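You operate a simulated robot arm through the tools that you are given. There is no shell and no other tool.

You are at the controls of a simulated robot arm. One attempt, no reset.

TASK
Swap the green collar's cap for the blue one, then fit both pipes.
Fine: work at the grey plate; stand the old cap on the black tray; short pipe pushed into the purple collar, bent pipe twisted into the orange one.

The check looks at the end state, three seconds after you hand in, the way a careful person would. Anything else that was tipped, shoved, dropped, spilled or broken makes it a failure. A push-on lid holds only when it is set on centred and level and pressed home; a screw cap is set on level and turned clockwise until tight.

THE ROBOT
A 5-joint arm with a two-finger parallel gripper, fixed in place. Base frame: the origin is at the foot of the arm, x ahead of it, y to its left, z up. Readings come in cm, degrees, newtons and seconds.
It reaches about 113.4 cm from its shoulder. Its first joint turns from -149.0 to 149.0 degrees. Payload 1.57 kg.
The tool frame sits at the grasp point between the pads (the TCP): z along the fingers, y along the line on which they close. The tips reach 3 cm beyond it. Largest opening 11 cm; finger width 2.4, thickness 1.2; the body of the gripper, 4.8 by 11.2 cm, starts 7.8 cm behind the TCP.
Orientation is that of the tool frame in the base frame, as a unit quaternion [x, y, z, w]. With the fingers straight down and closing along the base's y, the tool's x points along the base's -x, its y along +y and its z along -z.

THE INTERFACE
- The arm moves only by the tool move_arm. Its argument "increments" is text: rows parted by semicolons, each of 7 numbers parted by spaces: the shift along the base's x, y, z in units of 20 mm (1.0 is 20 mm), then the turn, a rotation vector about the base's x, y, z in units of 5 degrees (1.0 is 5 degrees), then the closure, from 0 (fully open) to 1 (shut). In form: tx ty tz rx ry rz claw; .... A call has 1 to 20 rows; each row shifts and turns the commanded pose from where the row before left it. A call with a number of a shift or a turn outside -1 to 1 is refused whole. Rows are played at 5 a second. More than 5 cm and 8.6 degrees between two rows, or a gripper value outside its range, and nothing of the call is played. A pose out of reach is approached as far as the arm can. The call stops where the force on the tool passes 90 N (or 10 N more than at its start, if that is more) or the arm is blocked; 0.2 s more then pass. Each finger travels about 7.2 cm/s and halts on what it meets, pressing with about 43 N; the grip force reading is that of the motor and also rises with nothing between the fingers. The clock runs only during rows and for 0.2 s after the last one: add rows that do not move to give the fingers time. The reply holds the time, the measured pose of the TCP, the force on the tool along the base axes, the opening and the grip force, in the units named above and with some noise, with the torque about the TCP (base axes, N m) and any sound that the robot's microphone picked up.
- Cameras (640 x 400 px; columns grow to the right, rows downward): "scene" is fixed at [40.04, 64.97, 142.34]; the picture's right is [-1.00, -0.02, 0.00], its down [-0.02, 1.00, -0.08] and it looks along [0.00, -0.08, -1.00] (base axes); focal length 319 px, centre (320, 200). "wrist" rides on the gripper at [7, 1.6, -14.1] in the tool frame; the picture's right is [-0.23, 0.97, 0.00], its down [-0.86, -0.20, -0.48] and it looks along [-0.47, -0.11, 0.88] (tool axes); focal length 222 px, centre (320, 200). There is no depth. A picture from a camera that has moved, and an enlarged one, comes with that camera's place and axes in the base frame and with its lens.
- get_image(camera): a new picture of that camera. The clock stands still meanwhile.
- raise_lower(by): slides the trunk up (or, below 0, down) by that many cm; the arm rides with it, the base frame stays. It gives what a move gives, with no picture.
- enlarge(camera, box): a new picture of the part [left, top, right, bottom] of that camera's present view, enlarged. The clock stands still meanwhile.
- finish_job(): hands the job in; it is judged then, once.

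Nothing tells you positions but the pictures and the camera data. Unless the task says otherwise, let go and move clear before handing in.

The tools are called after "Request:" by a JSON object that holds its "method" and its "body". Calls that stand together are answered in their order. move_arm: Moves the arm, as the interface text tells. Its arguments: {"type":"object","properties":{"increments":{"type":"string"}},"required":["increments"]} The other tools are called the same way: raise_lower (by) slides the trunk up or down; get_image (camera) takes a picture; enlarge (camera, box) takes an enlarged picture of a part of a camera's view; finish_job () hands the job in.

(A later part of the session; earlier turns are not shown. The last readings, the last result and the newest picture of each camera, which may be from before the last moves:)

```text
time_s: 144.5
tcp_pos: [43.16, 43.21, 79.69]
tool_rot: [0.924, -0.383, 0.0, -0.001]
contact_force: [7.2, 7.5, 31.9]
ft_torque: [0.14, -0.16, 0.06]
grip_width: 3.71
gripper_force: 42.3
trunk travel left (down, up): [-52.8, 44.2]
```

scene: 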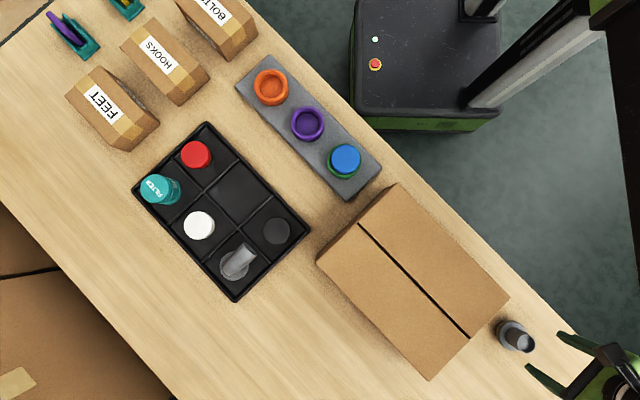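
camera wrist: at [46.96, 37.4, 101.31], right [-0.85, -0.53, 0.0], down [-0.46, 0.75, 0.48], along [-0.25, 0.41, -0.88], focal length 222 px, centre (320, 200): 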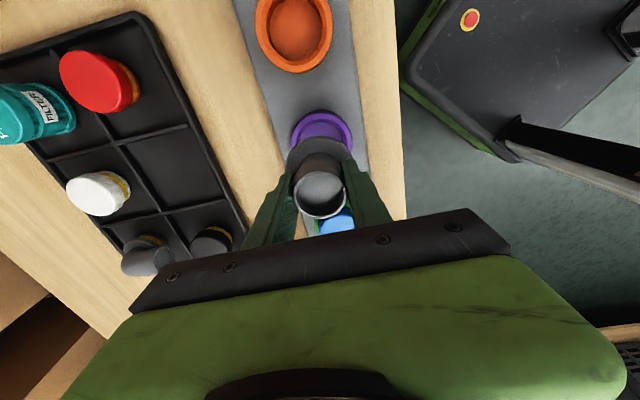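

Seat reached at the predicted height (32 N). A bit more push, then release and press from above.

Request:
{"method": "raise_lower", "body": {"by": -0.08}}

Request:
{"method": "move_arm", "body": {"increments": "0 0 0 0 0 0 0.5;0 0 0 0 0 0 0.5;0 0 0 0 0 0 0.5"}}

Request:
{"method": "raise_lower", "body": {"by": 6}}

Request:
{"method": "get_image", "body": {"camera": "wrist"}}

Request:
{"method": "enlarge", "body": {"camera": "wrist", "box": [240, 80, 400, 220]}}

```text
time_s: 145.1
tcp_pos: [43.04, 43.12, 79.46]
tool_rot: [0.924, -0.383, 0.0, -0.001]
contact_force: [9.1, 9.5, 31.3]
ft_torque: [0.22, -0.27, 0.07]
grip_width: 3.71
gripper_force: 43.0
trunk travel left (down, up): [-52.7, 44.3]
```

```text
time_s: 145.8
tcp_pos: [43.13, 43.13, 79.35]
tool_rot: [0.924, -0.383, 0.0, 0.001]
contact_force: [0.6, 0.3, 0.0]
ft_torque: [0.01, 0.02, -0.01]
grip_width: 5.51
gripper_force: 0.0
trunk travel left (down, up): [-52.7, 44.3]
```

```text
time_s: 146.8
tcp_pos: [43.22, 43.21, 85.47]
tool_rot: [0.924, -0.383, 0.0, 0.0]
contact_force: [-0.8, -0.6, -0.2]
ft_torque: [0.02, 0.0, 0.03]
grip_width: 5.51
gripper_force: 0.0
trunk travel left (down, up): [-58.7, 38.3]
```

```text
taken
camera wrist: at [46.91, 37.19, 99.62], right [-0.85, -0.53, 0.0], down [-0.46, 0.75, 0.48], along [-0.25, 0.41, -0.88], focal length 222 px, centre (320, 200)
```

wrist: 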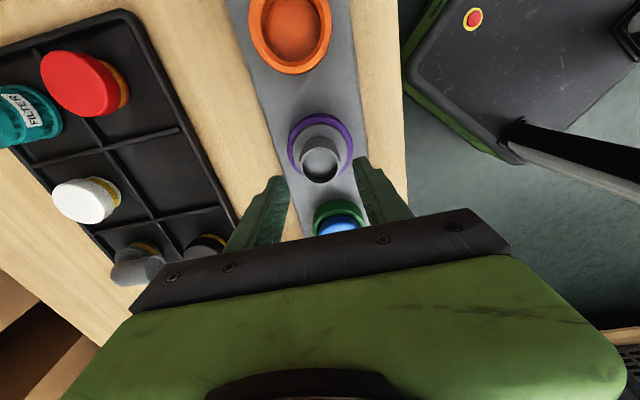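

```text
2.86 times, centred on (320, 150) of wrist
camera zoom: at [46.91, 37.19, 99.62], right [-0.85, -0.53, 0.0], down [-0.46, 0.75, 0.48], along [-0.25, 0.41, -0.88], focal length 635 px, centre (320, 343)
```

zoom: 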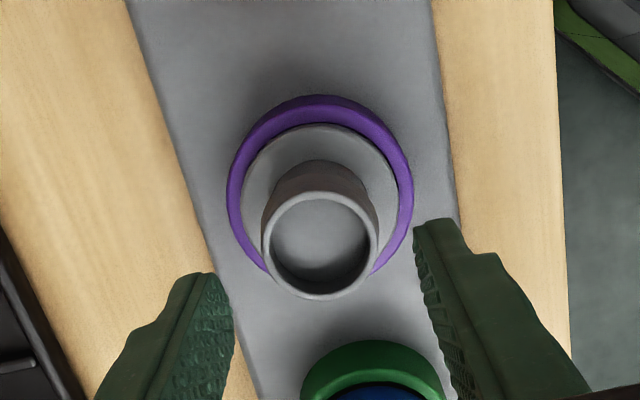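

Upright in purple. Set the fingers to straddle the tube rim and press down from above.

Request:
{"method": "move_arm", "body": {"increments": "0 0 0 0 0 0 0.764;0 0 0 0 0 0 0.764;0 0 0 0 0 0 0.764"}}

Request:
{"method": "raise_lower", "body": {"by": -2.2}}

Request:
{"method": "raise_lower", "body": {"by": -0.3}}

Request:
{"method": "raise_lower", "body": {"by": -0.15}}

```text
time_s: 147.7
tcp_pos: [43.1, 43.28, 85.38]
tool_rot: [0.924, -0.383, 0.0, 0.0]
contact_force: [0.1, 0.3, 1.3]
ft_torque: [-0.01, 0.01, -0.02]
grip_width: 2.6
gripper_force: 0.1
trunk travel left (down, up): [-58.7, 38.3]
```

```text
time_s: 148.3
tcp_pos: [43.08, 43.2, 83.27]
tool_rot: [0.924, -0.383, 0.0, 0.001]
contact_force: [-0.9, -0.5, -0.5]
ft_torque: [-0.02, 0.0, 0.01]
grip_width: 2.56
gripper_force: 0.0
trunk travel left (down, up): [-56.5, 40.5]
```

```text
time_s: 148.8
tcp_pos: [43.13, 43.23, 83.13]
tool_rot: [0.924, -0.383, 0.001, -0.003]
contact_force: [10.3, 10.2, 57.2]
ft_torque: [0.42, -0.36, 0.01]
grip_width: 2.61
gripper_force: 0.0
trunk travel left (down, up): [-56.2, 40.8]
```

```text
time_s: 149.3
tcp_pos: [43.02, 43.06, 83.24]
tool_rot: [0.923, -0.384, 0.002, -0.004]
contact_force: [2.3, 2.7, 63.6]
ft_torque: [-0.06, 0.22, 0.03]
grip_width: 2.59
gripper_force: 0.0
trunk travel left (down, up): [-56.2, 40.8]
stopped: the force on the tool passed its limit at 94 N (the readings are from after the stop); the commanded pose is now the measured one
```

Pressed home to over 60 N with no more travel. Lift off and check.

Request:
{"method": "raise_lower", "body": {"by": 5}}

Request:
{"method": "move_arm", "body": {"increments": "0 0 0 -0.05 0.045 0 0.5;0 0 0 0 0 0 0.5"}}

Request:
{"method": "enlarge", "body": {"camera": "wrist", "box": [240, 60, 400, 200]}}

Request:
{"method": "get_image", "body": {"camera": "wrist"}}

```text
time_s: 150.2
tcp_pos: [43.22, 43.34, 87.92]
tool_rot: [0.924, -0.384, 0.0, -0.002]
contact_force: [-0.6, 0.3, -0.3]
ft_torque: [-0.03, -0.01, 0.03]
grip_width: 2.59
gripper_force: 0.1
trunk travel left (down, up): [-61.2, 35.8]
```

```text
time_s: 150.8
tcp_pos: [43.21, 43.28, 88.02]
tool_rot: [0.923, -0.384, -0.001, 0.002]
contact_force: [0.0, -0.1, 0.3]
ft_torque: [0.05, 0.01, 0.0]
grip_width: 5.51
gripper_force: 0.0
trunk travel left (down, up): [-61.2, 35.8]
```

```text
2.86 times, centred on (320, 130) of wrist
camera zoom: at [47.04, 37.34, 102.11], right [-0.85, -0.53, 0.0], down [-0.46, 0.75, 0.48], along [-0.25, 0.41, -0.88], focal length 635 px, centre (320, 400)
```

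zoom: 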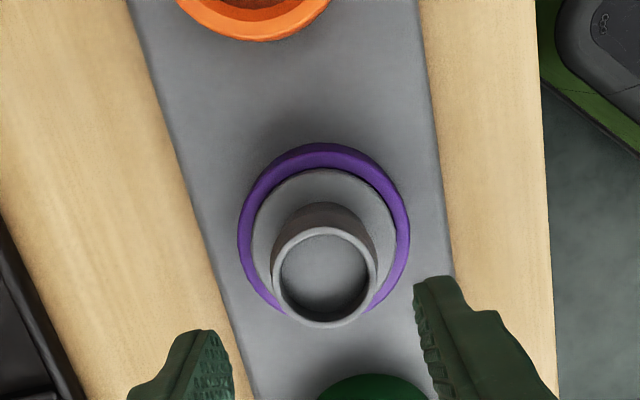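

```text
taken
camera wrist: at [47.04, 37.34, 102.11], right [-0.85, -0.53, 0.0], down [-0.46, 0.75, 0.48], along [-0.25, 0.41, -0.88], focal length 222 px, centre (320, 200)
```

wrist: 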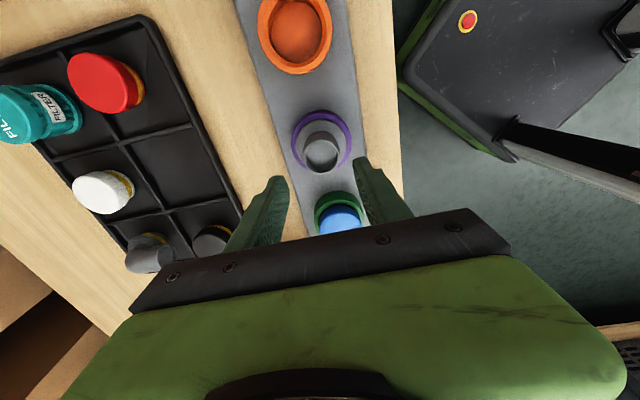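

The short pipe sits level and centered in purple. Next, the bent pipe in the tray; moving above it for a look.

Request:
{"method": "raise_lower", "body": {"by": 7}}

Request:
{"method": "move_arm", "body": {"increments": "0.5 0.95 0 0.03 -0.02 0 0;0.5 0.95 0 0 0 0 0;0.5 0.95 0 0 0 0 0;0.5 0.95 0 0 0 0 0;0.5 0.95 0 0 0 0 0;0.5 0.95 0 0 0 0 0;0.5 0.95 0 0 0 0 0;0.5 0.95 0 0 0 0 0;0.5 0.95 0 0 0 0 0;0.5 0.95 0 0 0 0 0;0.5 0.95 0 0 0 0 0;0.5 0.95 0 0 0 0 0;0.5 0.95 0 0 0 0 0;0.5 0.95 0 0 0 0 0;0 0 0 0 0 0 0"}}

Request:
{"method": "get_image", "body": {"camera": "wrist"}}

Request:
{"method": "enlarge", "body": {"camera": "wrist", "box": [250, 100, 390, 220]}}

```text
time_s: 151.9
tcp_pos: [43.43, 43.28, 94.84]
tool_rot: [0.924, -0.383, -0.001, 0.001]
contact_force: [0.9, 0.1, -0.3]
ft_torque: [-0.02, 0.02, 0.0]
grip_width: 5.52
gripper_force: 0.1
trunk travel left (down, up): [-68.2, 28.8]
```

```text
time_s: 155.1
tcp_pos: [57.29, 70.2, 94.96]
tool_rot: [0.924, -0.383, 0.0, -0.001]
contact_force: [0.6, -0.9, 0.2]
ft_torque: [-0.03, 0.0, -0.01]
grip_width: 11.02
gripper_force: 0.2
trunk travel left (down, up): [-68.2, 28.8]
```

```text
taken
camera wrist: at [61.08, 64.04, 109.11], right [-0.85, -0.53, 0.0], down [-0.46, 0.75, 0.48], along [-0.25, 0.41, -0.88], focal length 222 px, centre (320, 200)
```

wrist: 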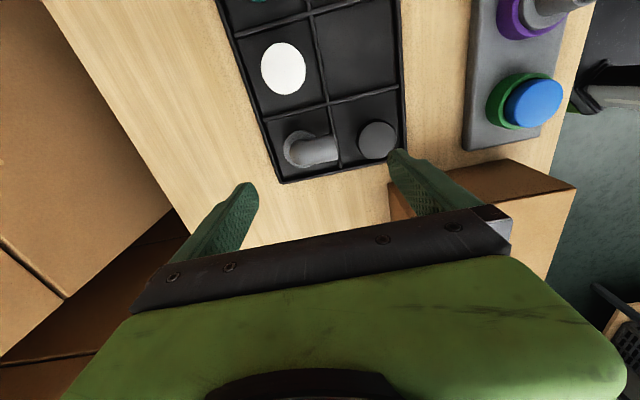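

```text
3.33 times, centred on (320, 160) of wrist
camera zoom: at [61.08, 64.04, 109.11], right [-0.85, -0.53, 0.0], down [-0.46, 0.75, 0.48], along [-0.25, 0.41, -0.88], focal length 740 px, centre (320, 333)
```

zoom: 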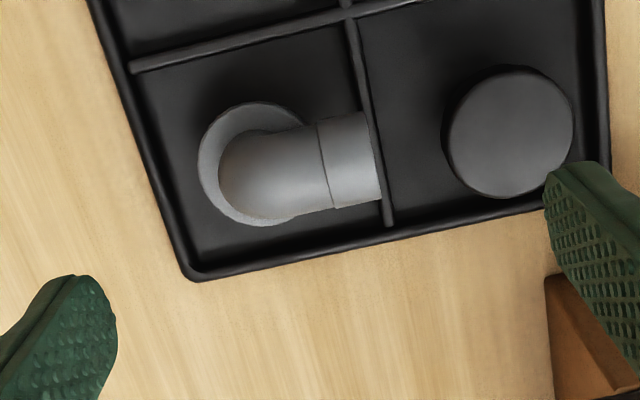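

It is a 90° elbow with a horizontal outlet pointing toward (-0.74, -0.67), flange axis near (58.4, 74.2). I'll turn the gripper so that it closes across the elbow, and move over the flange axis.

Request:
{"method": "move_arm", "body": {"increments": "0.06 0.22 0 0 0 1 0;0.06 0.22 0 0 0 1 0;0.06 0.22 0 0 0 1 0;0.06 0.22 0 0 0 1 0;0.06 0.22 0 0 0 1 0;0.06 0.22 0 0 0 1 0;0.06 0.22 0 0 0 1 0;0.06 0.22 0 0 0 1 0;0.06 0.22 0 0 0 1 0;0.03 0.06 0 0 0 1 0;0 0 0 0 0 1 0;0 0 0 0 0 1 0;0 0 0 0 0 1 0.5;0 0 0 0 0 1 0.5;0 0 0 0 0 1 0.5;0 0 0 0 0 1 0.5;0 0 0 0 0 1 0.5;0 0 0 0 0 0.4 0.5;0 0 0 0 0 0 0.5"}}

Request:
{"method": "raise_lower", "body": {"by": -8}}

Request:
{"method": "get_image", "body": {"camera": "wrist"}}

Request:
{"method": "enlarge", "body": {"camera": "wrist", "box": [220, 60, 420, 220]}}

```text
time_s: 159.1
tcp_pos: [57.52, 72.79, 94.88]
tool_rot: [0.933, 0.359, 0.001, -0.001]
contact_force: [-0.3, 0.1, 0.9]
ft_torque: [0.0, -0.01, 0.01]
grip_width: 5.51
gripper_force: 0.1
out of reach, approached as far as the arm can: row 7, 8, 9
trunk travel left (down, up): [-68.2, 28.8]
```

```text
time_s: 160.2
tcp_pos: [57.49, 72.75, 87.0]
tool_rot: [0.933, 0.359, 0.001, -0.001]
contact_force: [0.0, -0.2, -0.2]
ft_torque: [0.0, -0.01, 0.0]
grip_width: 5.49
gripper_force: 0.0
trunk travel left (down, up): [-60.2, 36.8]
```

```text
taken
camera wrist: at [63.7, 76.22, 101.13], right [0.48, -0.88, 0.0], down [-0.77, -0.42, 0.48], along [-0.42, -0.23, -0.88], focal length 222 px, centre (320, 200)
```

wrist: 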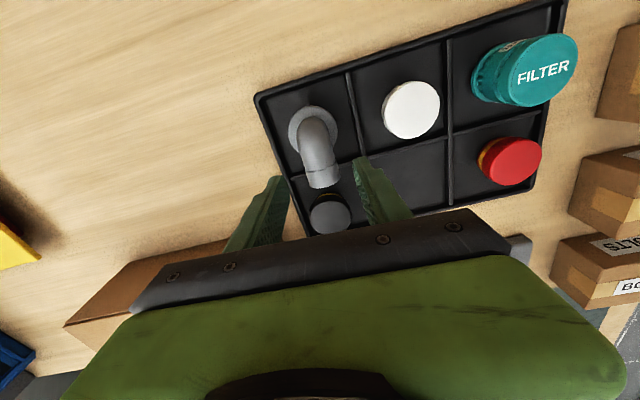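

```text
2.50 times, centred on (320, 140) of wrist
camera zoom: at [63.7, 76.22, 101.13], right [0.48, -0.88, 0.0], down [-0.77, -0.42, 0.48], along [-0.42, -0.23, -0.88], focal length 555 px, centre (320, 350)
```

zoom: 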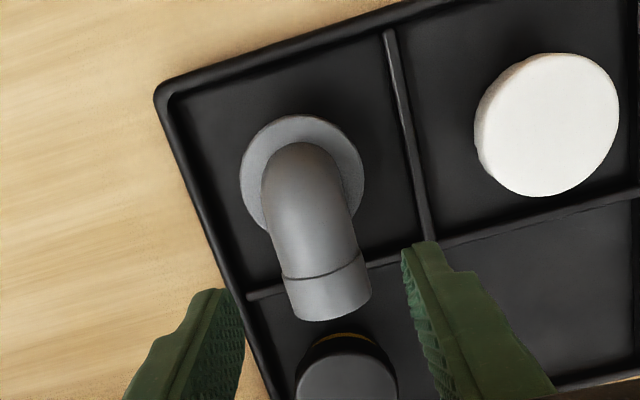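

The pipe axis is at about (58.5, 74.3), just beyond straight-down reach, but I can grip the tube 2 cm inward along the outlet. Adjusting and descending.

Request:
{"method": "move_arm", "body": {"increments": "-0.19 0.105 0 0 0 0.36 0.45;0 0 0 0 0 0 0.45;0 0 0 0 0 0 0.45"}}

Request:
{"method": "raise_lower", "body": {"by": -5}}

Request:
{"method": "enlarge", "body": {"camera": "wrist", "box": [220, 80, 420, 240]}}

```text
time_s: 161.1
tcp_pos: [57.05, 73.0, 87.06]
tool_rot: [0.928, 0.373, 0.001, -0.002]
contact_force: [0.0, -0.2, 0.3]
ft_torque: [-0.01, -0.01, -0.03]
grip_width: 6.04
gripper_force: 0.0
trunk travel left (down, up): [-60.2, 36.8]
```

```text
time_s: 162.0
tcp_pos: [57.0, 72.85, 81.85]
tool_rot: [0.928, 0.373, 0.0, -0.002]
contact_force: [0.1, -0.1, 0.0]
ft_torque: [0.03, 0.02, 0.01]
grip_width: 6.04
gripper_force: 0.1
trunk travel left (down, up): [-55.2, 41.8]
```

```text
2.50 times, centred on (320, 160) of wrist
camera zoom: at [63.22, 76.62, 96.13], right [0.51, -0.86, 0.0], down [-0.76, -0.45, 0.48], along [-0.41, -0.24, -0.88], focal length 555 px, centre (320, 300)
```

zoom: 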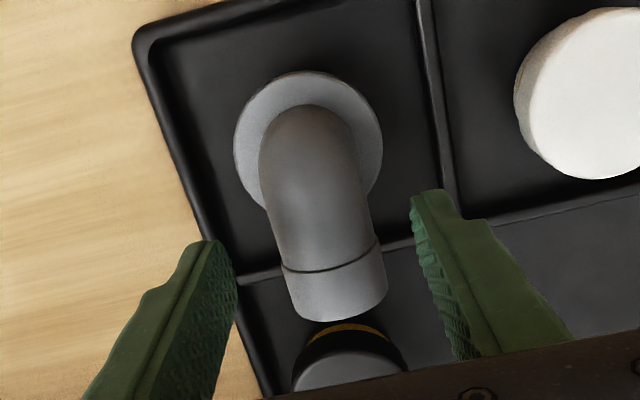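

Alignment predictions match the image. Continue down to grip height.

Request:
{"method": "raise_lower", "body": {"by": -3.6}}

Request:
{"method": "raise_lower", "body": {"by": -1}}

Request:
{"method": "enlarge", "body": {"camera": "wrist", "box": [220, 80, 420, 240]}}

```text
time_s: 162.8
tcp_pos: [57.05, 73.0, 78.26]
tool_rot: [0.928, 0.372, 0.0, -0.001]
contact_force: [-0.2, -0.8, 0.5]
ft_torque: [-0.01, -0.01, 0.01]
grip_width: 6.03
gripper_force: 0.0
trunk travel left (down, up): [-51.6, 45.4]
```

```text
time_s: 163.3
tcp_pos: [57.04, 72.86, 77.37]
tool_rot: [0.929, 0.371, 0.0, -0.002]
contact_force: [-0.9, 0.5, 0.0]
ft_torque: [-0.05, 0.03, 0.0]
grip_width: 6.04
gripper_force: 0.1
trunk travel left (down, up): [-50.6, 46.4]
```

```text
2.50 times, centred on (320, 160) of wrist
camera zoom: at [63.22, 76.62, 91.53], right [0.51, -0.86, 0.0], down [-0.76, -0.45, 0.48], along [-0.41, -0.24, -0.88], focal length 555 px, centre (320, 300)
```

zoom: 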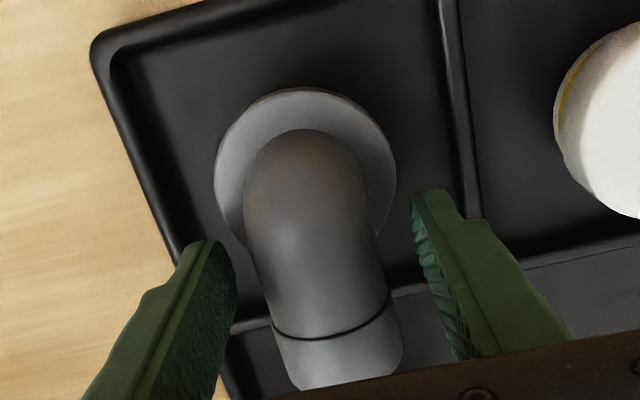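

Request:
{"method": "move_arm", "body": {"increments": "0 0 0 0 0 0 1;0 0 0 0 0 0 1;0 0 0 0 0 0 1;0 0 0 0 0 0 1;0 0 0 0 0 0 1"}}

Request:
{"method": "raise_lower", "body": {"by": 1}}

Request:
{"method": "enlarge", "body": {"camera": "wrist", "box": [220, 80, 420, 240]}}

```text
time_s: 164.6
tcp_pos: [57.02, 72.93, 77.29]
tool_rot: [0.928, 0.372, 0.001, -0.001]
contact_force: [-1.1, 0.9, 0.7]
ft_torque: [0.03, 0.0, 0.0]
grip_width: 3.68
gripper_force: 43.3
trunk travel left (down, up): [-50.6, 46.4]
```

```text
time_s: 165.1
tcp_pos: [57.11, 72.94, 78.33]
tool_rot: [0.928, 0.372, 0.001, -0.001]
contact_force: [-0.5, -0.4, -0.8]
ft_torque: [0.03, 0.03, -0.01]
grip_width: 3.65
gripper_force: 42.7
trunk travel left (down, up): [-51.6, 45.4]
```

```text
2.50 times, centred on (320, 160) of wrist
camera zoom: at [63.23, 76.64, 92.51], right [0.51, -0.86, 0.0], down [-0.76, -0.45, 0.48], along [-0.41, -0.24, -0.88], focal length 555 px, centre (320, 300)
```

zoom: 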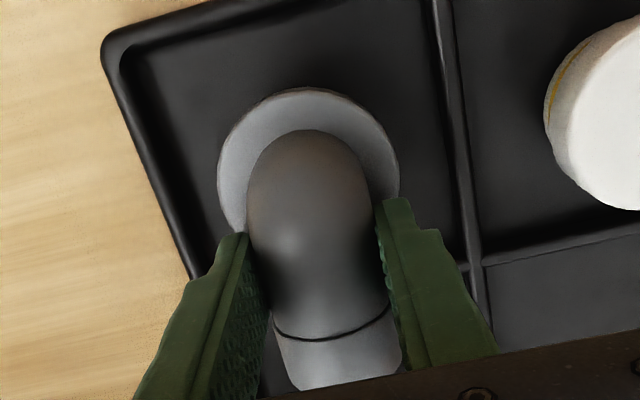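

Gripped. Lifting clear and carrying it toward the orange collar, axis estimated at (51.2, 35.15).

Request:
{"method": "raise_lower", "body": {"by": 14}}

Request:
{"method": "move_arm", "body": {"increments": "-0.182 -0.9785 0 0 0 0 1;-0.182 -0.9785 0 0 0 0 1;-0.182 -0.9785 0 0 0 0 1;-0.182 -0.9785 0 0 0 0 1;-0.182 -0.9785 0 0 0 0 1;-0.182 -0.9785 0 0 0 0 1;-0.182 -0.9785 0 0 0 0 1;-0.182 -0.9785 0 0 0 0 1;-0.182 -0.9785 0 0 0 0 1;-0.182 -0.9785 0 0 0 0 1;-0.182 -0.9785 0 0 0 0 1;-0.182 -0.9785 0 0 0 0 1;-0.182 -0.9785 0 0 0 0 1;-0.182 -0.9785 0 0 0 0 1;-0.182 -0.9785 0 0 0 0 1;-0.182 -0.9785 0 0 0 0 1;-0.182 -0.9785 0 0 0 0 1;-0.182 -0.9785 0 0 0 0 1;-0.182 -0.9785 0 0 0 0 1;-0.182 -0.9785 0 0 0 0 1"}}

Request:
{"method": "raise_lower", "body": {"by": -6}}

Request:
{"method": "get_image", "body": {"camera": "wrist"}}

Request:
{"method": "enlarge", "body": {"camera": "wrist", "box": [220, 40, 420, 200]}}

Request:
{"method": "get_image", "body": {"camera": "scene"}}

```text
time_s: 166.8
tcp_pos: [56.97, 72.95, 92.19]
tool_rot: [0.928, 0.372, 0.001, 0.0]
contact_force: [-0.6, 0.0, -0.4]
ft_torque: [-0.01, 0.0, 0.04]
grip_width: 3.67
gripper_force: 43.3
trunk travel left (down, up): [-65.6, 31.4]
```

```text
time_s: 171.0
tcp_pos: [39.42, 42.24, 92.34]
tool_rot: [0.929, 0.369, 0.002, 0.0]
contact_force: [0.1, 0.3, -0.5]
ft_torque: [-0.01, 0.04, 0.0]
grip_width: 3.62
gripper_force: 43.3
out of reach, approached as far as the arm can: row 7, 8, 9, 10, 11, 12, 13, 14, 15, 16, 17, 18, 19, 20
trunk travel left (down, up): [-65.6, 31.4]
```

```text
time_s: 172.0
tcp_pos: [39.35, 42.33, 86.37]
tool_rot: [0.929, 0.37, 0.002, 0.001]
contact_force: [-7.3, 0.9, 19.3]
ft_torque: [0.08, 0.03, 0.01]
grip_width: 3.67
gripper_force: 42.6
trunk travel left (down, up): [-59.6, 37.4]
```

```text
taken
camera wrist: at [45.49, 45.95, 100.65], right [0.5, -0.86, 0.0], down [-0.76, -0.44, 0.48], along [-0.41, -0.24, -0.88], focal length 222 px, centre (320, 200)
```

wrist: 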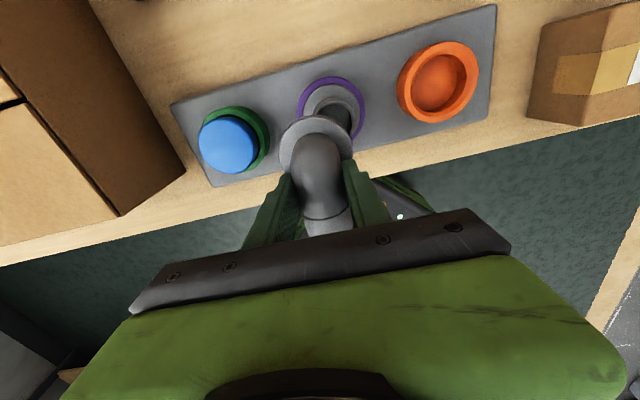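

```text
2.50 times, centred on (320, 120) of wrist
camera zoom: at [45.49, 45.95, 100.65], right [0.5, -0.86, 0.0], down [-0.76, -0.44, 0.48], along [-0.41, -0.24, -0.88], focal length 555 px, centre (320, 400)
```

zoom: 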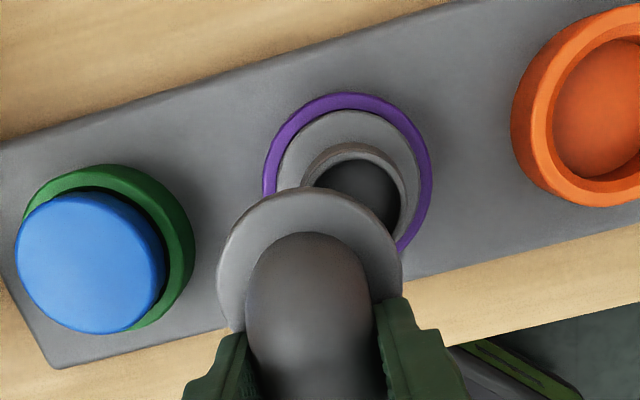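

```text
taken
```

scene: 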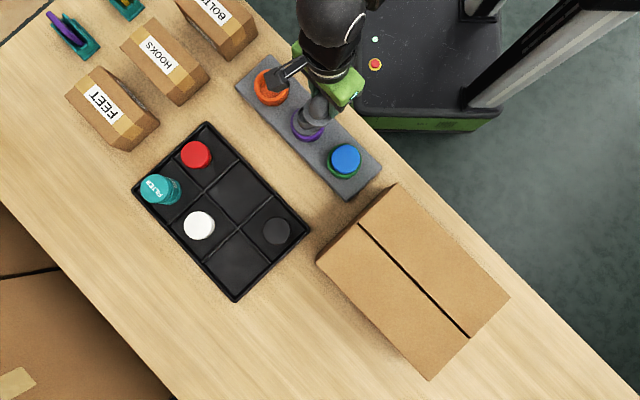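

The carry move was cut short and the pipe touched the short pipe's top when I lowered. I'll raise immediately and inspect.

Request:
{"method": "raise_lower", "body": {"by": 6}}

Request:
{"method": "get_image", "body": {"camera": "wrist"}}

Request:
{"method": "enlarge", "body": {"camera": "wrist", "box": [220, 40, 420, 200]}}

Request:
{"method": "enlarge", "body": {"camera": "scene", "box": [240, 50, 400, 200]}}

```text
time_s: 173.0
tcp_pos: [39.48, 42.34, 92.4]
tool_rot: [0.929, 0.369, 0.002, 0.0]
contact_force: [1.1, -0.2, -1.1]
ft_torque: [-0.03, 0.01, 0.0]
grip_width: 3.64
gripper_force: 42.5
trunk travel left (down, up): [-65.6, 31.4]
```

```text
taken
camera wrist: at [45.65, 46.04, 106.53], right [0.5, -0.86, 0.0], down [-0.76, -0.44, 0.48], along [-0.41, -0.24, -0.88], focal length 222 px, centre (320, 200)
```

wrist: 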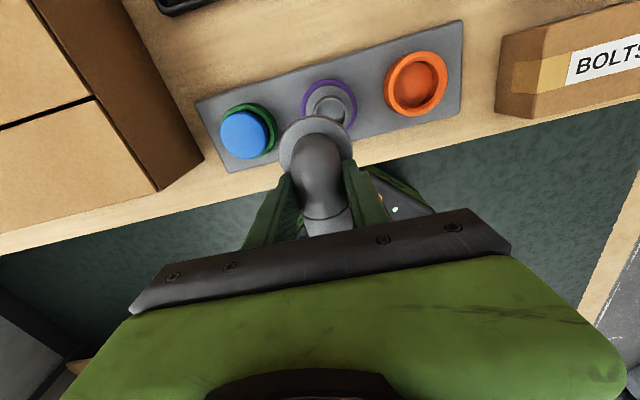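

```text
2.50 times, centred on (320, 120) of wrist
camera zoom: at [45.65, 46.04, 106.53], right [0.5, -0.86, 0.0], down [-0.76, -0.44, 0.48], along [-0.41, -0.24, -0.88], focal length 555 px, centre (320, 400)
```

zoom: 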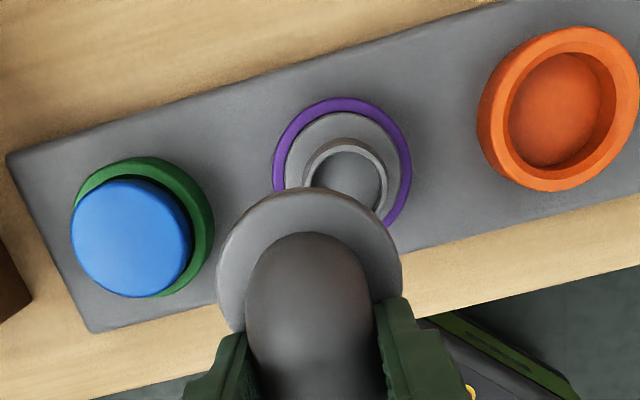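

```text
2.67 times, centred on (320, 125) of scene
camera zoom: at [40.04, 64.97, 142.34], right [-1.0, -0.02, 0.0], down [-0.02, 1.0, -0.08], along [0.0, -0.08, -1.0], focal length 850 px, centre (320, 400)
```

zoom: 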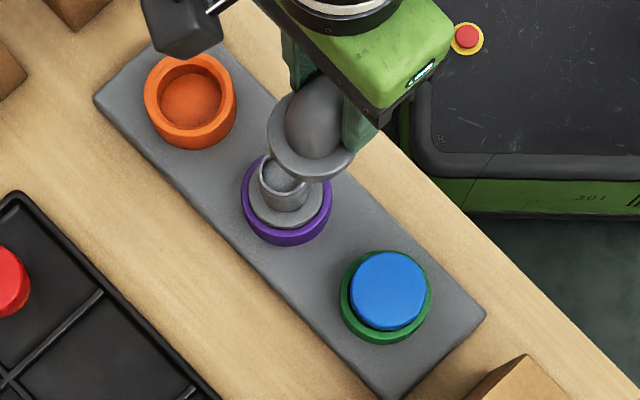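

Everything remains in place; the arm was blocked by the spin joint's end stop. Turning clockwise frees it, so I'll spin back about 18° while moving to orange.

Request:
{"method": "move_arm", "body": {"increments": "0 0 0 0 0 -1 1;0 0 0 0 0 -1 1;0.7 -0.5 0 0 0 -0.9 1;0.7 -0.5 0 0 0 -0.8 1;0.7 -0.6 0 0 0 0 1;0.7 -0.6 0 0 0 0 1;0.7 -0.6 0 0 0 0 1;0.7 -0.6 0 0 0 0 1;0.76 -0.6 0 0 0 0 1;0 0 0 0 0 0 1"}}

Request:
{"method": "get_image", "body": {"camera": "wrist"}}

Request:
{"method": "get_image", "body": {"camera": "scene"}}

```text
time_s: 175.2
tcp_pos: [49.43, 34.48, 92.29]
tool_rot: [0.977, 0.215, 0.002, 0.001]
contact_force: [-0.1, -0.5, -0.7]
ft_torque: [0.03, 0.01, 0.0]
grip_width: 3.67
gripper_force: 42.9
trunk travel left (down, up): [-65.6, 31.4]
```

```text
taken
camera wrist: at [56.42, 35.93, 106.53], right [0.2, -0.98, 0.0], down [-0.86, -0.18, 0.48], along [-0.47, -0.1, -0.88], focal length 222 px, centre (320, 200)
```

wrist: 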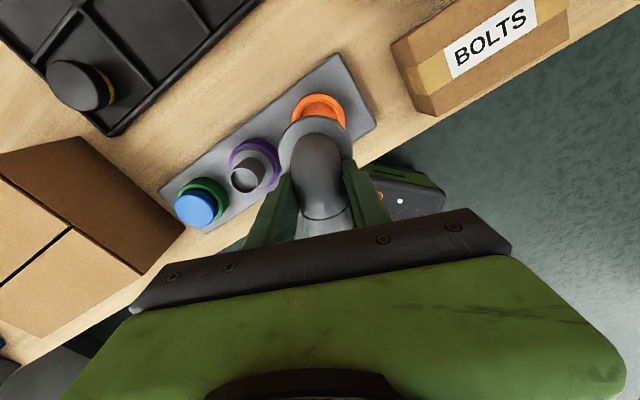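

```text
taken
```

scene: 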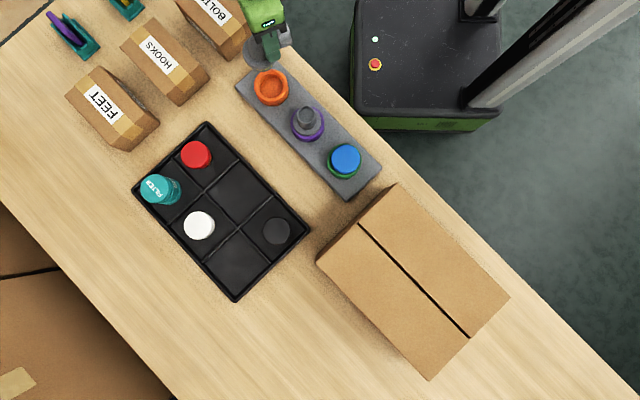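

Request:
{"method": "raise_lower", "body": {"by": -7}}

Request:
{"method": "enlarge", "body": {"camera": "wrist", "box": [220, 60, 420, 220]}}

Request:
{"method": "enlarge", "body": {"camera": "scene", "box": [280, 95, 370, 185]}}

```text
time_s: 176.3
tcp_pos: [49.4, 34.41, 85.16]
tool_rot: [0.977, 0.215, 0.003, 0.001]
contact_force: [0.0, 0.4, -1.8]
ft_torque: [0.01, 0.06, 0.02]
grip_width: 3.65
gripper_force: 42.9
trunk travel left (down, up): [-58.6, 38.4]
```

```text
2.50 times, centred on (320, 140) of wrist
camera zoom: at [56.39, 35.95, 99.53], right [0.2, -0.98, 0.0], down [-0.86, -0.18, 0.48], along [-0.47, -0.1, -0.88], focal length 555 px, centre (320, 350)
```

zoom: 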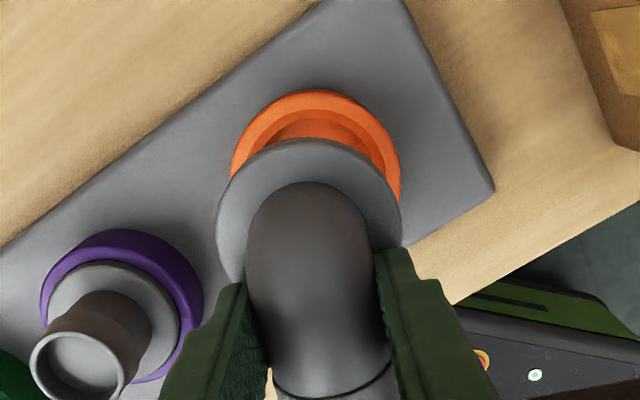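

```text
4.44 times, centred on (325, 140) of scene
camera zoom: at [40.04, 64.97, 142.34], right [-1.0, -0.02, 0.0], down [-0.02, 1.0, -0.08], along [0.0, -0.08, -1.0], focal length 1417 px, centre (298, 467)
```

zoom: 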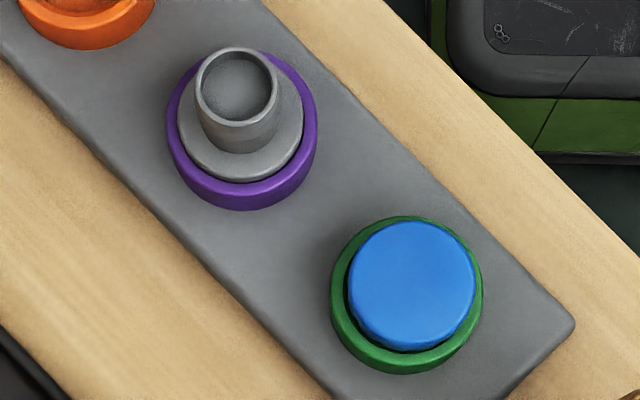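

Request:
{"method": "enlarge", "body": {"camera": "wrist", "box": [270, 85, 370, 165]}}

```text
5.00 times, centred on (320, 125) of wrist
camera zoom: at [56.39, 35.95, 99.53], right [0.2, -0.98, 0.0], down [-0.86, -0.18, 0.48], along [-0.47, -0.1, -0.88], focal length 1111 px, centre (320, 575)
```

zoom: 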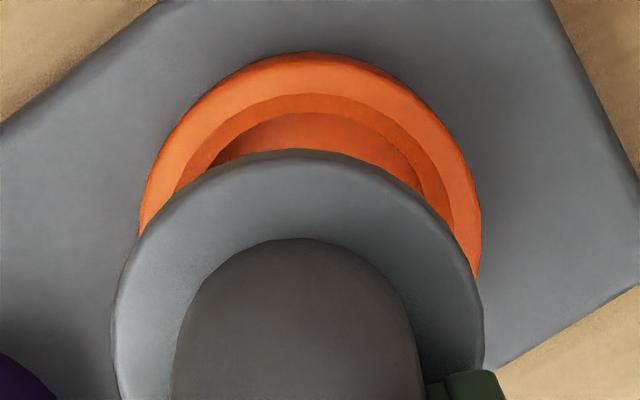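

Fine alignment: shift about 1.4 mm toward -y, then lower in steps.

Request:
{"method": "move_arm", "body": {"increments": "-0.01 -0.075 0 -0.03 0.045 0 1;0 0 0 0 0 0 1;0 0 0 0 0 0 1"}}

Request:
{"method": "raise_lower", "body": {"by": -3}}

Request:
{"method": "enlarge", "body": {"camera": "wrist", "box": [270, 85, 370, 165]}}

Request:
{"method": "enlarge", "body": {"camera": "scene", "box": [230, 50, 320, 120]}}

```text
time_s: 177.1
tcp_pos: [49.38, 34.3, 85.37]
tool_rot: [0.977, 0.214, -0.001, 0.001]
contact_force: [0.1, -0.2, -1.2]
ft_torque: [0.04, 0.01, 0.01]
grip_width: 3.65
gripper_force: 43.1
trunk travel left (down, up): [-58.6, 38.4]
```

```text
time_s: 177.8
tcp_pos: [49.34, 34.3, 82.2]
tool_rot: [0.977, 0.215, 0.0, 0.001]
contact_force: [-0.8, 0.2, -0.5]
ft_torque: [-0.01, 0.02, -0.01]
grip_width: 3.67
gripper_force: 43.3
trunk travel left (down, up): [-55.6, 41.4]
```

```text
5.00 times, centred on (320, 125) of wrist
camera zoom: at [56.41, 35.82, 96.5], right [0.2, -0.98, 0.0], down [-0.86, -0.18, 0.48], along [-0.47, -0.1, -0.88], focal length 1111 px, centre (320, 575)
```

zoom: 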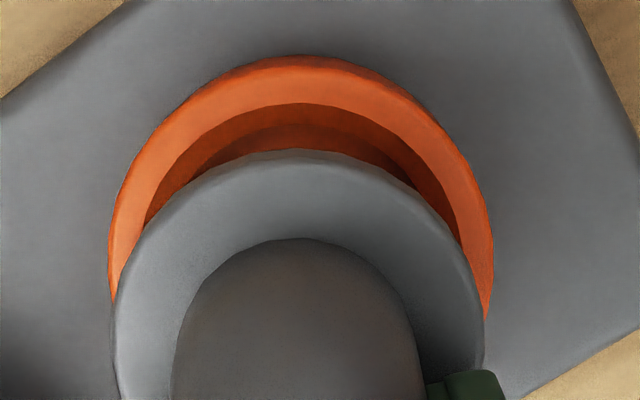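

```text
5.71 times, centred on (275, 85) of scene
camera zoom: at [40.04, 64.97, 142.34], right [-1.0, -0.02, 0.0], down [-0.02, 1.0, -0.08], along [0.0, -0.08, -1.0], focal length 1822 px, centre (577, 857)
```

zoom: 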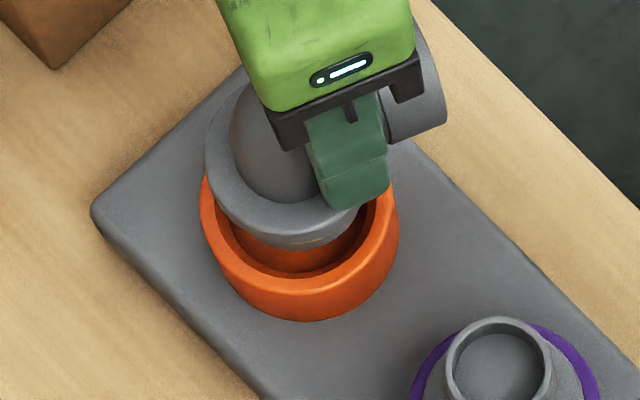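

Coaxial now. Lowering into the orange collar in small steps.

Request:
{"method": "raise_lower", "body": {"by": -1.2}}

Request:
{"method": "raise_lower", "body": {"by": -0.4}}

Request:
{"method": "raise_lower", "body": {"by": -0.3}}

Request:
{"method": "enlarge", "body": {"camera": "wrist", "box": [270, 85, 370, 165]}}

```text
time_s: 178.4
tcp_pos: [49.42, 34.31, 81.23]
tool_rot: [0.977, 0.215, -0.001, 0.001]
contact_force: [1.0, -0.3, -0.9]
ft_torque: [-0.02, 0.02, -0.01]
grip_width: 3.64
gripper_force: 42.7
trunk travel left (down, up): [-54.4, 42.6]
```

```text
time_s: 179.0
tcp_pos: [49.51, 34.26, 80.76]
tool_rot: [0.977, 0.215, 0.0, 0.001]
contact_force: [2.5, 0.3, -2.1]
ft_torque: [-0.02, -0.16, 0.01]
grip_width: 3.65
gripper_force: 43.1
trunk travel left (down, up): [-54.0, 43.0]
```

```text
time_s: 179.5
tcp_pos: [49.38, 34.32, 80.31]
tool_rot: [0.977, 0.215, -0.001, 0.001]
contact_force: [4.1, 0.4, -2.4]
ft_torque: [0.06, -0.3, 0.0]
grip_width: 3.67
gripper_force: 42.6
trunk travel left (down, up): [-53.7, 43.3]
```

```text
5.00 times, centred on (320, 125) of wrist
camera zoom: at [56.46, 35.85, 94.57], right [0.2, -0.98, 0.0], down [-0.86, -0.18, 0.48], along [-0.47, -0.1, -0.88], focal length 1111 px, centre (320, 575)
```

zoom: 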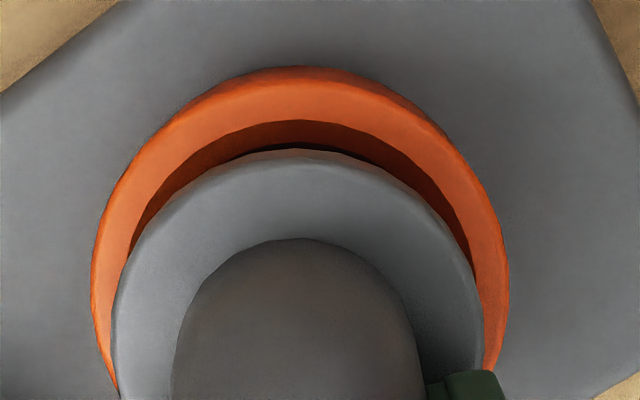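

A slight lateral push (+x, 4 N) shows it's touching the chamfer; I'll shift slightly +x and continue.

Request:
{"method": "move_arm", "body": {"increments": "0.04 0 0 0 0 0 1;0 0 0 0 0 0 1"}}

Request:
{"method": "raise_lower", "body": {"by": -0.2}}

Request:
{"method": "raise_lower", "body": {"by": -0.2}}

```text
time_s: 180.1
tcp_pos: [49.59, 34.19, 80.39]
tool_rot: [0.977, 0.215, -0.001, 0.001]
contact_force: [3.2, 1.5, 0.0]
ft_torque: [0.09, -0.11, 0.01]
grip_width: 3.68
gripper_force: 43.0
trunk travel left (down, up): [-53.7, 43.3]
```

```text
time_s: 180.6
tcp_pos: [49.45, 34.17, 80.16]
tool_rot: [0.977, 0.215, 0.0, 0.001]
contact_force: [4.2, 1.4, 10.7]
ft_torque: [0.15, -0.26, 0.0]
grip_width: 3.68
gripper_force: 43.4
trunk travel left (down, up): [-53.5, 43.5]
```

```text
time_s: 181.1
tcp_pos: [49.37, 34.13, 80.1]
tool_rot: [0.977, 0.215, -0.001, 0.001]
contact_force: [4.3, 0.1, 24.3]
ft_torque: [0.03, -0.2, -0.06]
grip_width: 3.66
gripper_force: 43.1
trunk travel left (down, up): [-53.3, 43.7]
```

Request:
{"method": "enlarge", "body": {"camera": "wrist", "box": [270, 85, 370, 165]}}

Request:
{"method": "enlarge", "body": {"camera": "scene", "box": [230, 50, 320, 120]}}

```text
5.00 times, centred on (320, 125) of wrist
camera zoom: at [56.4, 35.73, 94.3], right [0.2, -0.98, 0.0], down [-0.86, -0.18, 0.48], along [-0.47, -0.1, -0.88], focal length 1111 px, centre (320, 575)
```

zoom: 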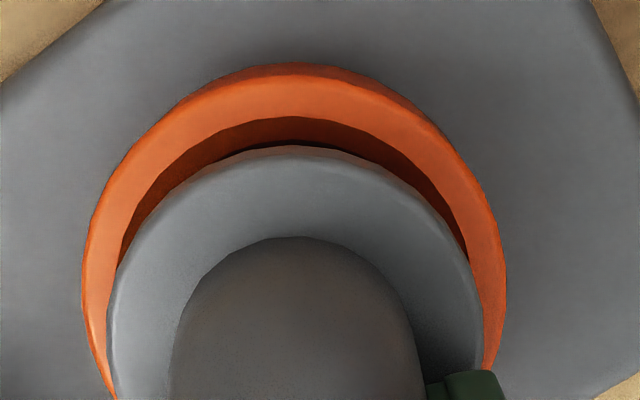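

```text
5.71 times, centred on (275, 85) of scene
camera zoom: at [40.04, 64.97, 142.34], right [-1.0, -0.02, 0.0], down [-0.02, 1.0, -0.08], along [0.0, -0.08, -1.0], focal length 1822 px, centre (577, 857)
```

zoom: 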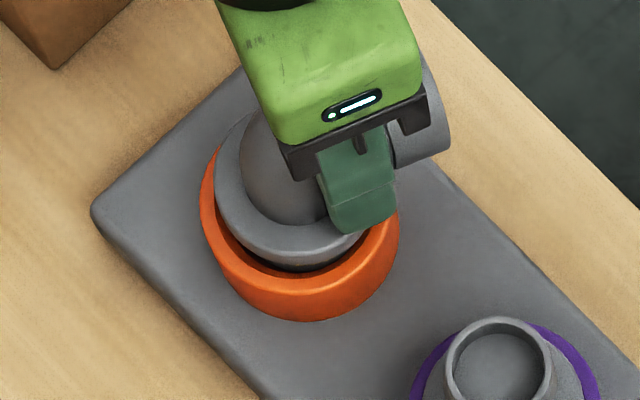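

It rests on the thread start about 4 mm above full depth. Now twisting clockwise about the collar axis, 20° first, watching torque and force.

Request:
{"method": "move_arm", "body": {"increments": "-0.033 0.081 0 0 0 -1 1;-0.026 0.083 0 0 0 -1 1;-0.019 0.085 0 0 0 -1 1;-0.011 0.0865 0 0 0 -1 1"}}

Request:
{"method": "enlarge", "body": {"camera": "wrist", "box": [270, 85, 370, 165]}}

```text
time_s: 182.1
tcp_pos: [49.26, 34.93, 79.98]
tool_rot: [0.999, 0.042, -0.001, 0.001]
contact_force: [-3.7, -4.8, 13.2]
ft_torque: [-0.17, 0.24, 0.03]
grip_width: 3.67
gripper_force: 42.5
trunk travel left (down, up): [-53.3, 43.7]
```

```text
5.00 times, centred on (320, 125) of wrist
camera zoom: at [56.32, 33.98, 94.25], right [-0.15, -0.99, 0.0], down [-0.87, 0.13, 0.48], along [-0.48, 0.07, -0.88], focal length 1111 px, centre (320, 575)
```

zoom: 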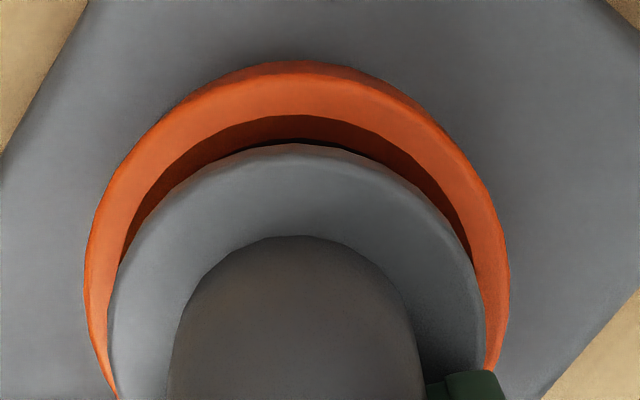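

It turns freely and draws down slightly. Continue, following down.

Request:
{"method": "raise_lower", "body": {"by": -0.05}}

Request:
{"method": "move_arm", "body": {"increments": "-0.0035 0.087 0 0 0 -1 1;0.004 0.087 0 0 0 -1 1;0.012 0.0865 0 0 0 -1 1;0.019 0.085 0 0 0 -1 1"}}

Request:
{"method": "enlarge", "body": {"camera": "wrist", "box": [270, 85, 370, 165]}}

```text
time_s: 182.6
tcp_pos: [49.24, 34.99, 80.02]
tool_rot: [0.999, 0.042, -0.001, 0.0]
contact_force: [-4.5, -2.4, 19.7]
ft_torque: [-0.13, 0.31, 0.03]
grip_width: 3.65
gripper_force: 42.9
trunk travel left (down, up): [-53.3, 43.7]
```

```text
time_s: 183.6
tcp_pos: [49.34, 35.52, 80.02]
tool_rot: [0.991, -0.133, -0.001, 0.0]
contact_force: [-3.1, -4.9, 20.5]
ft_torque: [-0.15, 0.11, 0.0]
grip_width: 3.66
gripper_force: 43.0
trunk travel left (down, up): [-53.3, 43.7]
```

```text
5.00 times, centred on (320, 125) of wrist
camera zoom: at [55.67, 32.27, 94.25], right [-0.48, -0.88, 0.0], down [-0.77, 0.42, 0.48], along [-0.42, 0.23, -0.88], focal length 1111 px, centre (320, 575)
```

zoom: 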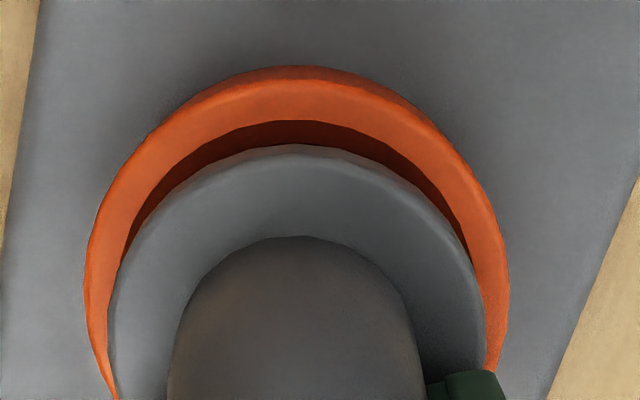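

Lateral force suggests it is sitting off-centre on the chamfer rather than engaged. I'll nudge to null the side force.

Request:
{"method": "move_arm", "body": {"increments": "-0.04 -0.06 0 0 0 0 1;0 0 0 0 0 0 1"}}

Request:
{"method": "move_arm", "body": {"increments": "-0.03 -0.05 0 0 0 0 1;0 0 0 0 0 0 1"}}

```text
time_s: 184.2
tcp_pos: [49.4, 35.6, 80.03]
tool_rot: [0.991, -0.132, 0.0, 0.0]
contact_force: [1.0, 1.1, 20.8]
ft_torque: [0.17, -0.09, -0.03]
grip_width: 3.68
gripper_force: 43.2
trunk travel left (down, up): [-53.3, 43.7]
```

```text
time_s: 184.8
tcp_pos: [49.3, 35.41, 79.95]
tool_rot: [0.991, -0.133, -0.001, 0.001]
contact_force: [2.9, 4.3, 17.8]
ft_torque: [0.2, -0.1, -0.04]
grip_width: 3.67
gripper_force: 42.9
trunk travel left (down, up): [-53.3, 43.7]
```

My estimate of the pipe's axis within the grip was off: using the short pipe as calibration, the flange axis is 1.67 cm (not 2.0) from the TCP, so the plug is about 3 mm off-centre. I'll lift slightly and re-centre.

Request:
{"method": "raise_lower", "body": {"by": 1.6}}

Request:
{"method": "enlarge", "body": {"camera": "wrist", "box": [270, 85, 370, 165]}}

```text
time_s: 185.4
tcp_pos: [49.4, 35.41, 81.51]
tool_rot: [0.991, -0.132, -0.001, 0.001]
contact_force: [0.0, 0.4, -0.9]
ft_torque: [0.01, 0.04, -0.03]
grip_width: 3.67
gripper_force: 42.9
trunk travel left (down, up): [-54.9, 42.1]
```

```text
5.00 times, centred on (320, 125) of wrist
camera zoom: at [55.67, 32.18, 95.75], right [-0.47, -0.88, 0.0], down [-0.77, 0.42, 0.48], along [-0.42, 0.23, -0.88], focal length 1111 px, centre (320, 575)
```

zoom: 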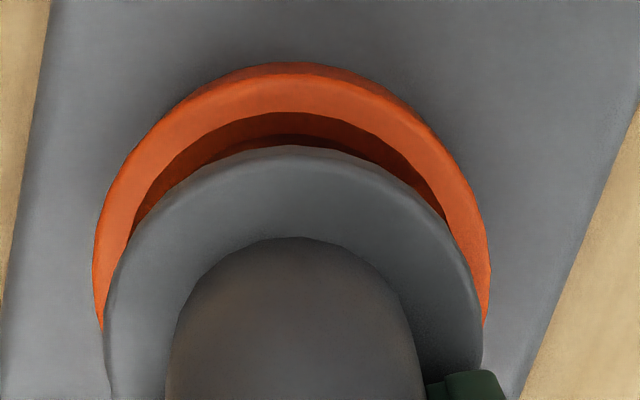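

Request:
{"method": "enlarge", "body": {"camera": "scene", "box": [230, 45, 320, 115]}}

Request:
{"method": "get_image", "body": {"camera": "wrist"}}

```text
5.71 times, centred on (275, 80) of scene
camera zoom: at [40.04, 64.97, 142.34], right [-1.0, -0.02, 0.0], down [-0.02, 1.0, -0.08], along [0.0, -0.08, -1.0], focal length 1822 px, centre (577, 886)
```

zoom: 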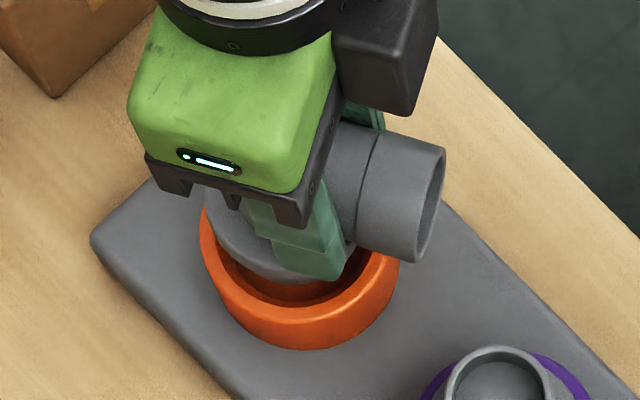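

```text
taken
camera wrist: at [55.67, 32.18, 95.75], right [-0.47, -0.88, 0.0], down [-0.77, 0.42, 0.48], along [-0.42, 0.23, -0.88], focal length 222 px, centre (320, 200)
```

wrist: 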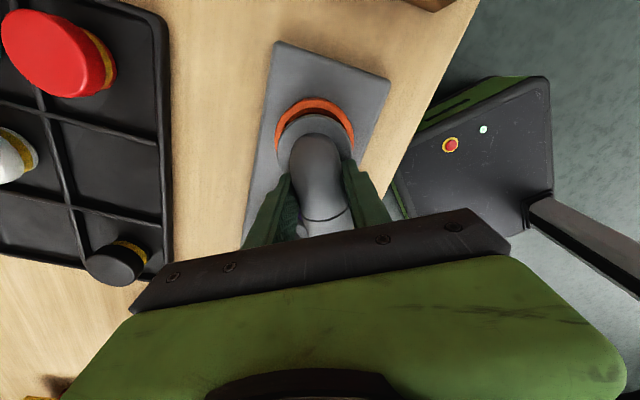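

The pipe still looks level. Shift about 2 mm along the tool x-direction and lower again.

Request:
{"method": "move_arm", "body": {"increments": "0.095 -0.03 0 0 0 0 1;0 0 0 0 0 0 1;0 0 0 0 0 0 1"}}

Request:
{"method": "raise_lower", "body": {"by": -0.8}}

Request:
{"method": "raise_lower", "body": {"by": -0.4}}

Request:
{"method": "raise_lower", "body": {"by": -0.2}}

Request:
{"method": "enlarge", "body": {"camera": "wrist", "box": [270, 85, 370, 165]}}

```text
time_s: 186.2
tcp_pos: [49.38, 35.42, 81.39]
tool_rot: [0.991, -0.132, -0.002, 0.001]
contact_force: [-0.5, 0.2, -1.5]
ft_torque: [0.05, -0.01, 0.02]
grip_width: 3.63
gripper_force: 43.2
trunk travel left (down, up): [-54.9, 42.1]
```

```text
time_s: 186.8
tcp_pos: [49.52, 35.43, 80.78]
tool_rot: [0.991, -0.132, -0.002, 0.001]
contact_force: [-0.1, 0.3, -0.9]
ft_torque: [-0.03, 0.03, -0.03]
grip_width: 3.67
gripper_force: 42.4
trunk travel left (down, up): [-54.1, 42.9]
```

```text
time_s: 187.3
tcp_pos: [49.44, 35.49, 80.37]
tool_rot: [0.991, -0.133, -0.001, 0.001]
contact_force: [0.7, 0.3, -1.1]
ft_torque: [0.02, 0.0, 0.01]
grip_width: 3.69
gripper_force: 42.8
trunk travel left (down, up): [-53.7, 43.3]
```

```text
time_s: 187.9
tcp_pos: [49.51, 35.43, 80.2]
tool_rot: [0.991, -0.132, -0.001, 0.001]
contact_force: [0.0, 0.0, -1.2]
ft_torque: [-0.01, -0.03, -0.04]
grip_width: 3.64
gripper_force: 42.8
trunk travel left (down, up): [-53.5, 43.5]
```

```text
5.00 times, centred on (320, 125) of wrist
camera zoom: at [55.85, 32.09, 94.35], right [-0.47, -0.88, 0.0], down [-0.77, 0.42, 0.48], along [-0.42, 0.23, -0.88], focal length 1111 px, centre (320, 575)
```

zoom: 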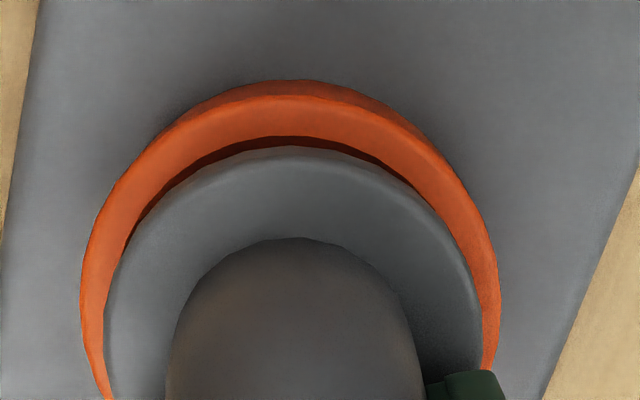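

No side force now. Continue down.

Request:
{"method": "raise_lower", "body": {"by": -0.2}}

Request:
{"method": "raise_lower", "body": {"by": -0.2}}

Request:
{"method": "raise_lower", "body": {"by": -0.2}}

Request:
{"method": "enlarge", "body": {"camera": "wrist", "box": [270, 85, 370, 165]}}

```text
time_s: 188.4
tcp_pos: [49.48, 35.33, 79.97]
tool_rot: [0.991, -0.132, -0.002, 0.001]
contact_force: [2.4, 1.6, 11.3]
ft_torque: [0.16, -0.1, 0.02]
grip_width: 3.68
gripper_force: 43.0
trunk travel left (down, up): [-53.3, 43.7]
```

```text
time_s: 188.9
tcp_pos: [49.44, 35.41, 79.97]
tool_rot: [0.991, -0.132, 0.0, -0.001]
contact_force: [7.9, 6.4, 46.6]
ft_torque: [0.36, -0.43, 0.02]
grip_width: 3.66
gripper_force: 42.7
trunk travel left (down, up): [-53.1, 43.9]
```

```text
time_s: 189.5
tcp_pos: [49.53, 35.34, 79.89]
tool_rot: [0.991, -0.131, 0.002, -0.002]
contact_force: [0.0, 0.7, 63.4]
ft_torque: [-0.04, 0.06, 0.0]
grip_width: 3.63
gripper_force: 42.8
trunk travel left (down, up): [-53.0, 44.0]
stopped: the force on the tool passed its limit at 92 N (the readings are from after the stop); the commanded pose is now the measured one
```

```text
5.00 times, centred on (320, 125) of wrist
camera zoom: at [55.64, 31.98, 94.13], right [-0.47, -0.88, 0.0], down [-0.78, 0.41, 0.48], along [-0.42, 0.23, -0.88], focal length 1111 px, centre (320, 575)
```

zoom: 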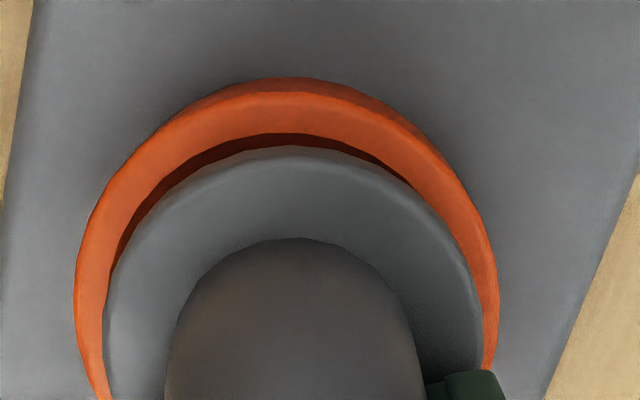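

Hard stop with the flange still above the collar rim: this is the thread start, now centred. Relax the load, then twist clockwise about the axis.

Request:
{"method": "raise_lower", "body": {"by": 0.2}}

Request:
{"method": "enlarge", "body": {"camera": "wrist", "box": [270, 85, 370, 165]}}

```text
time_s: 190.0
tcp_pos: [49.39, 35.35, 79.9]
tool_rot: [0.991, -0.133, 0.0, 0.0]
contact_force: [-7.6, -3.4, 25.3]
ft_torque: [-0.19, 0.53, 0.01]
grip_width: 3.64
gripper_force: 43.1
trunk travel left (down, up): [-53.2, 43.8]
```

```text
5.00 times, centred on (320, 125) of wrist
camera zoom: at [55.73, 32.04, 94.14], right [-0.47, -0.88, 0.0], down [-0.77, 0.42, 0.48], along [-0.42, 0.23, -0.88], focal length 1111 px, centre (320, 575)
```

zoom: 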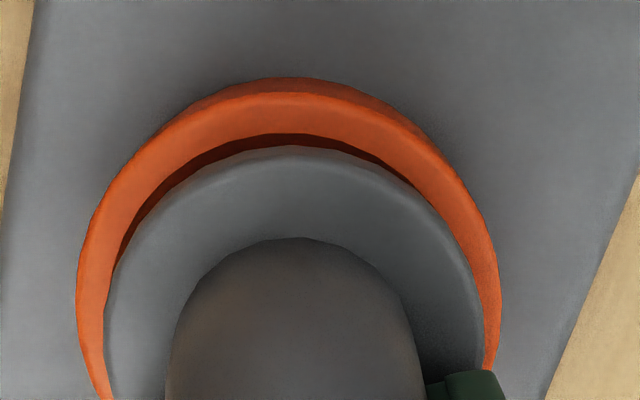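

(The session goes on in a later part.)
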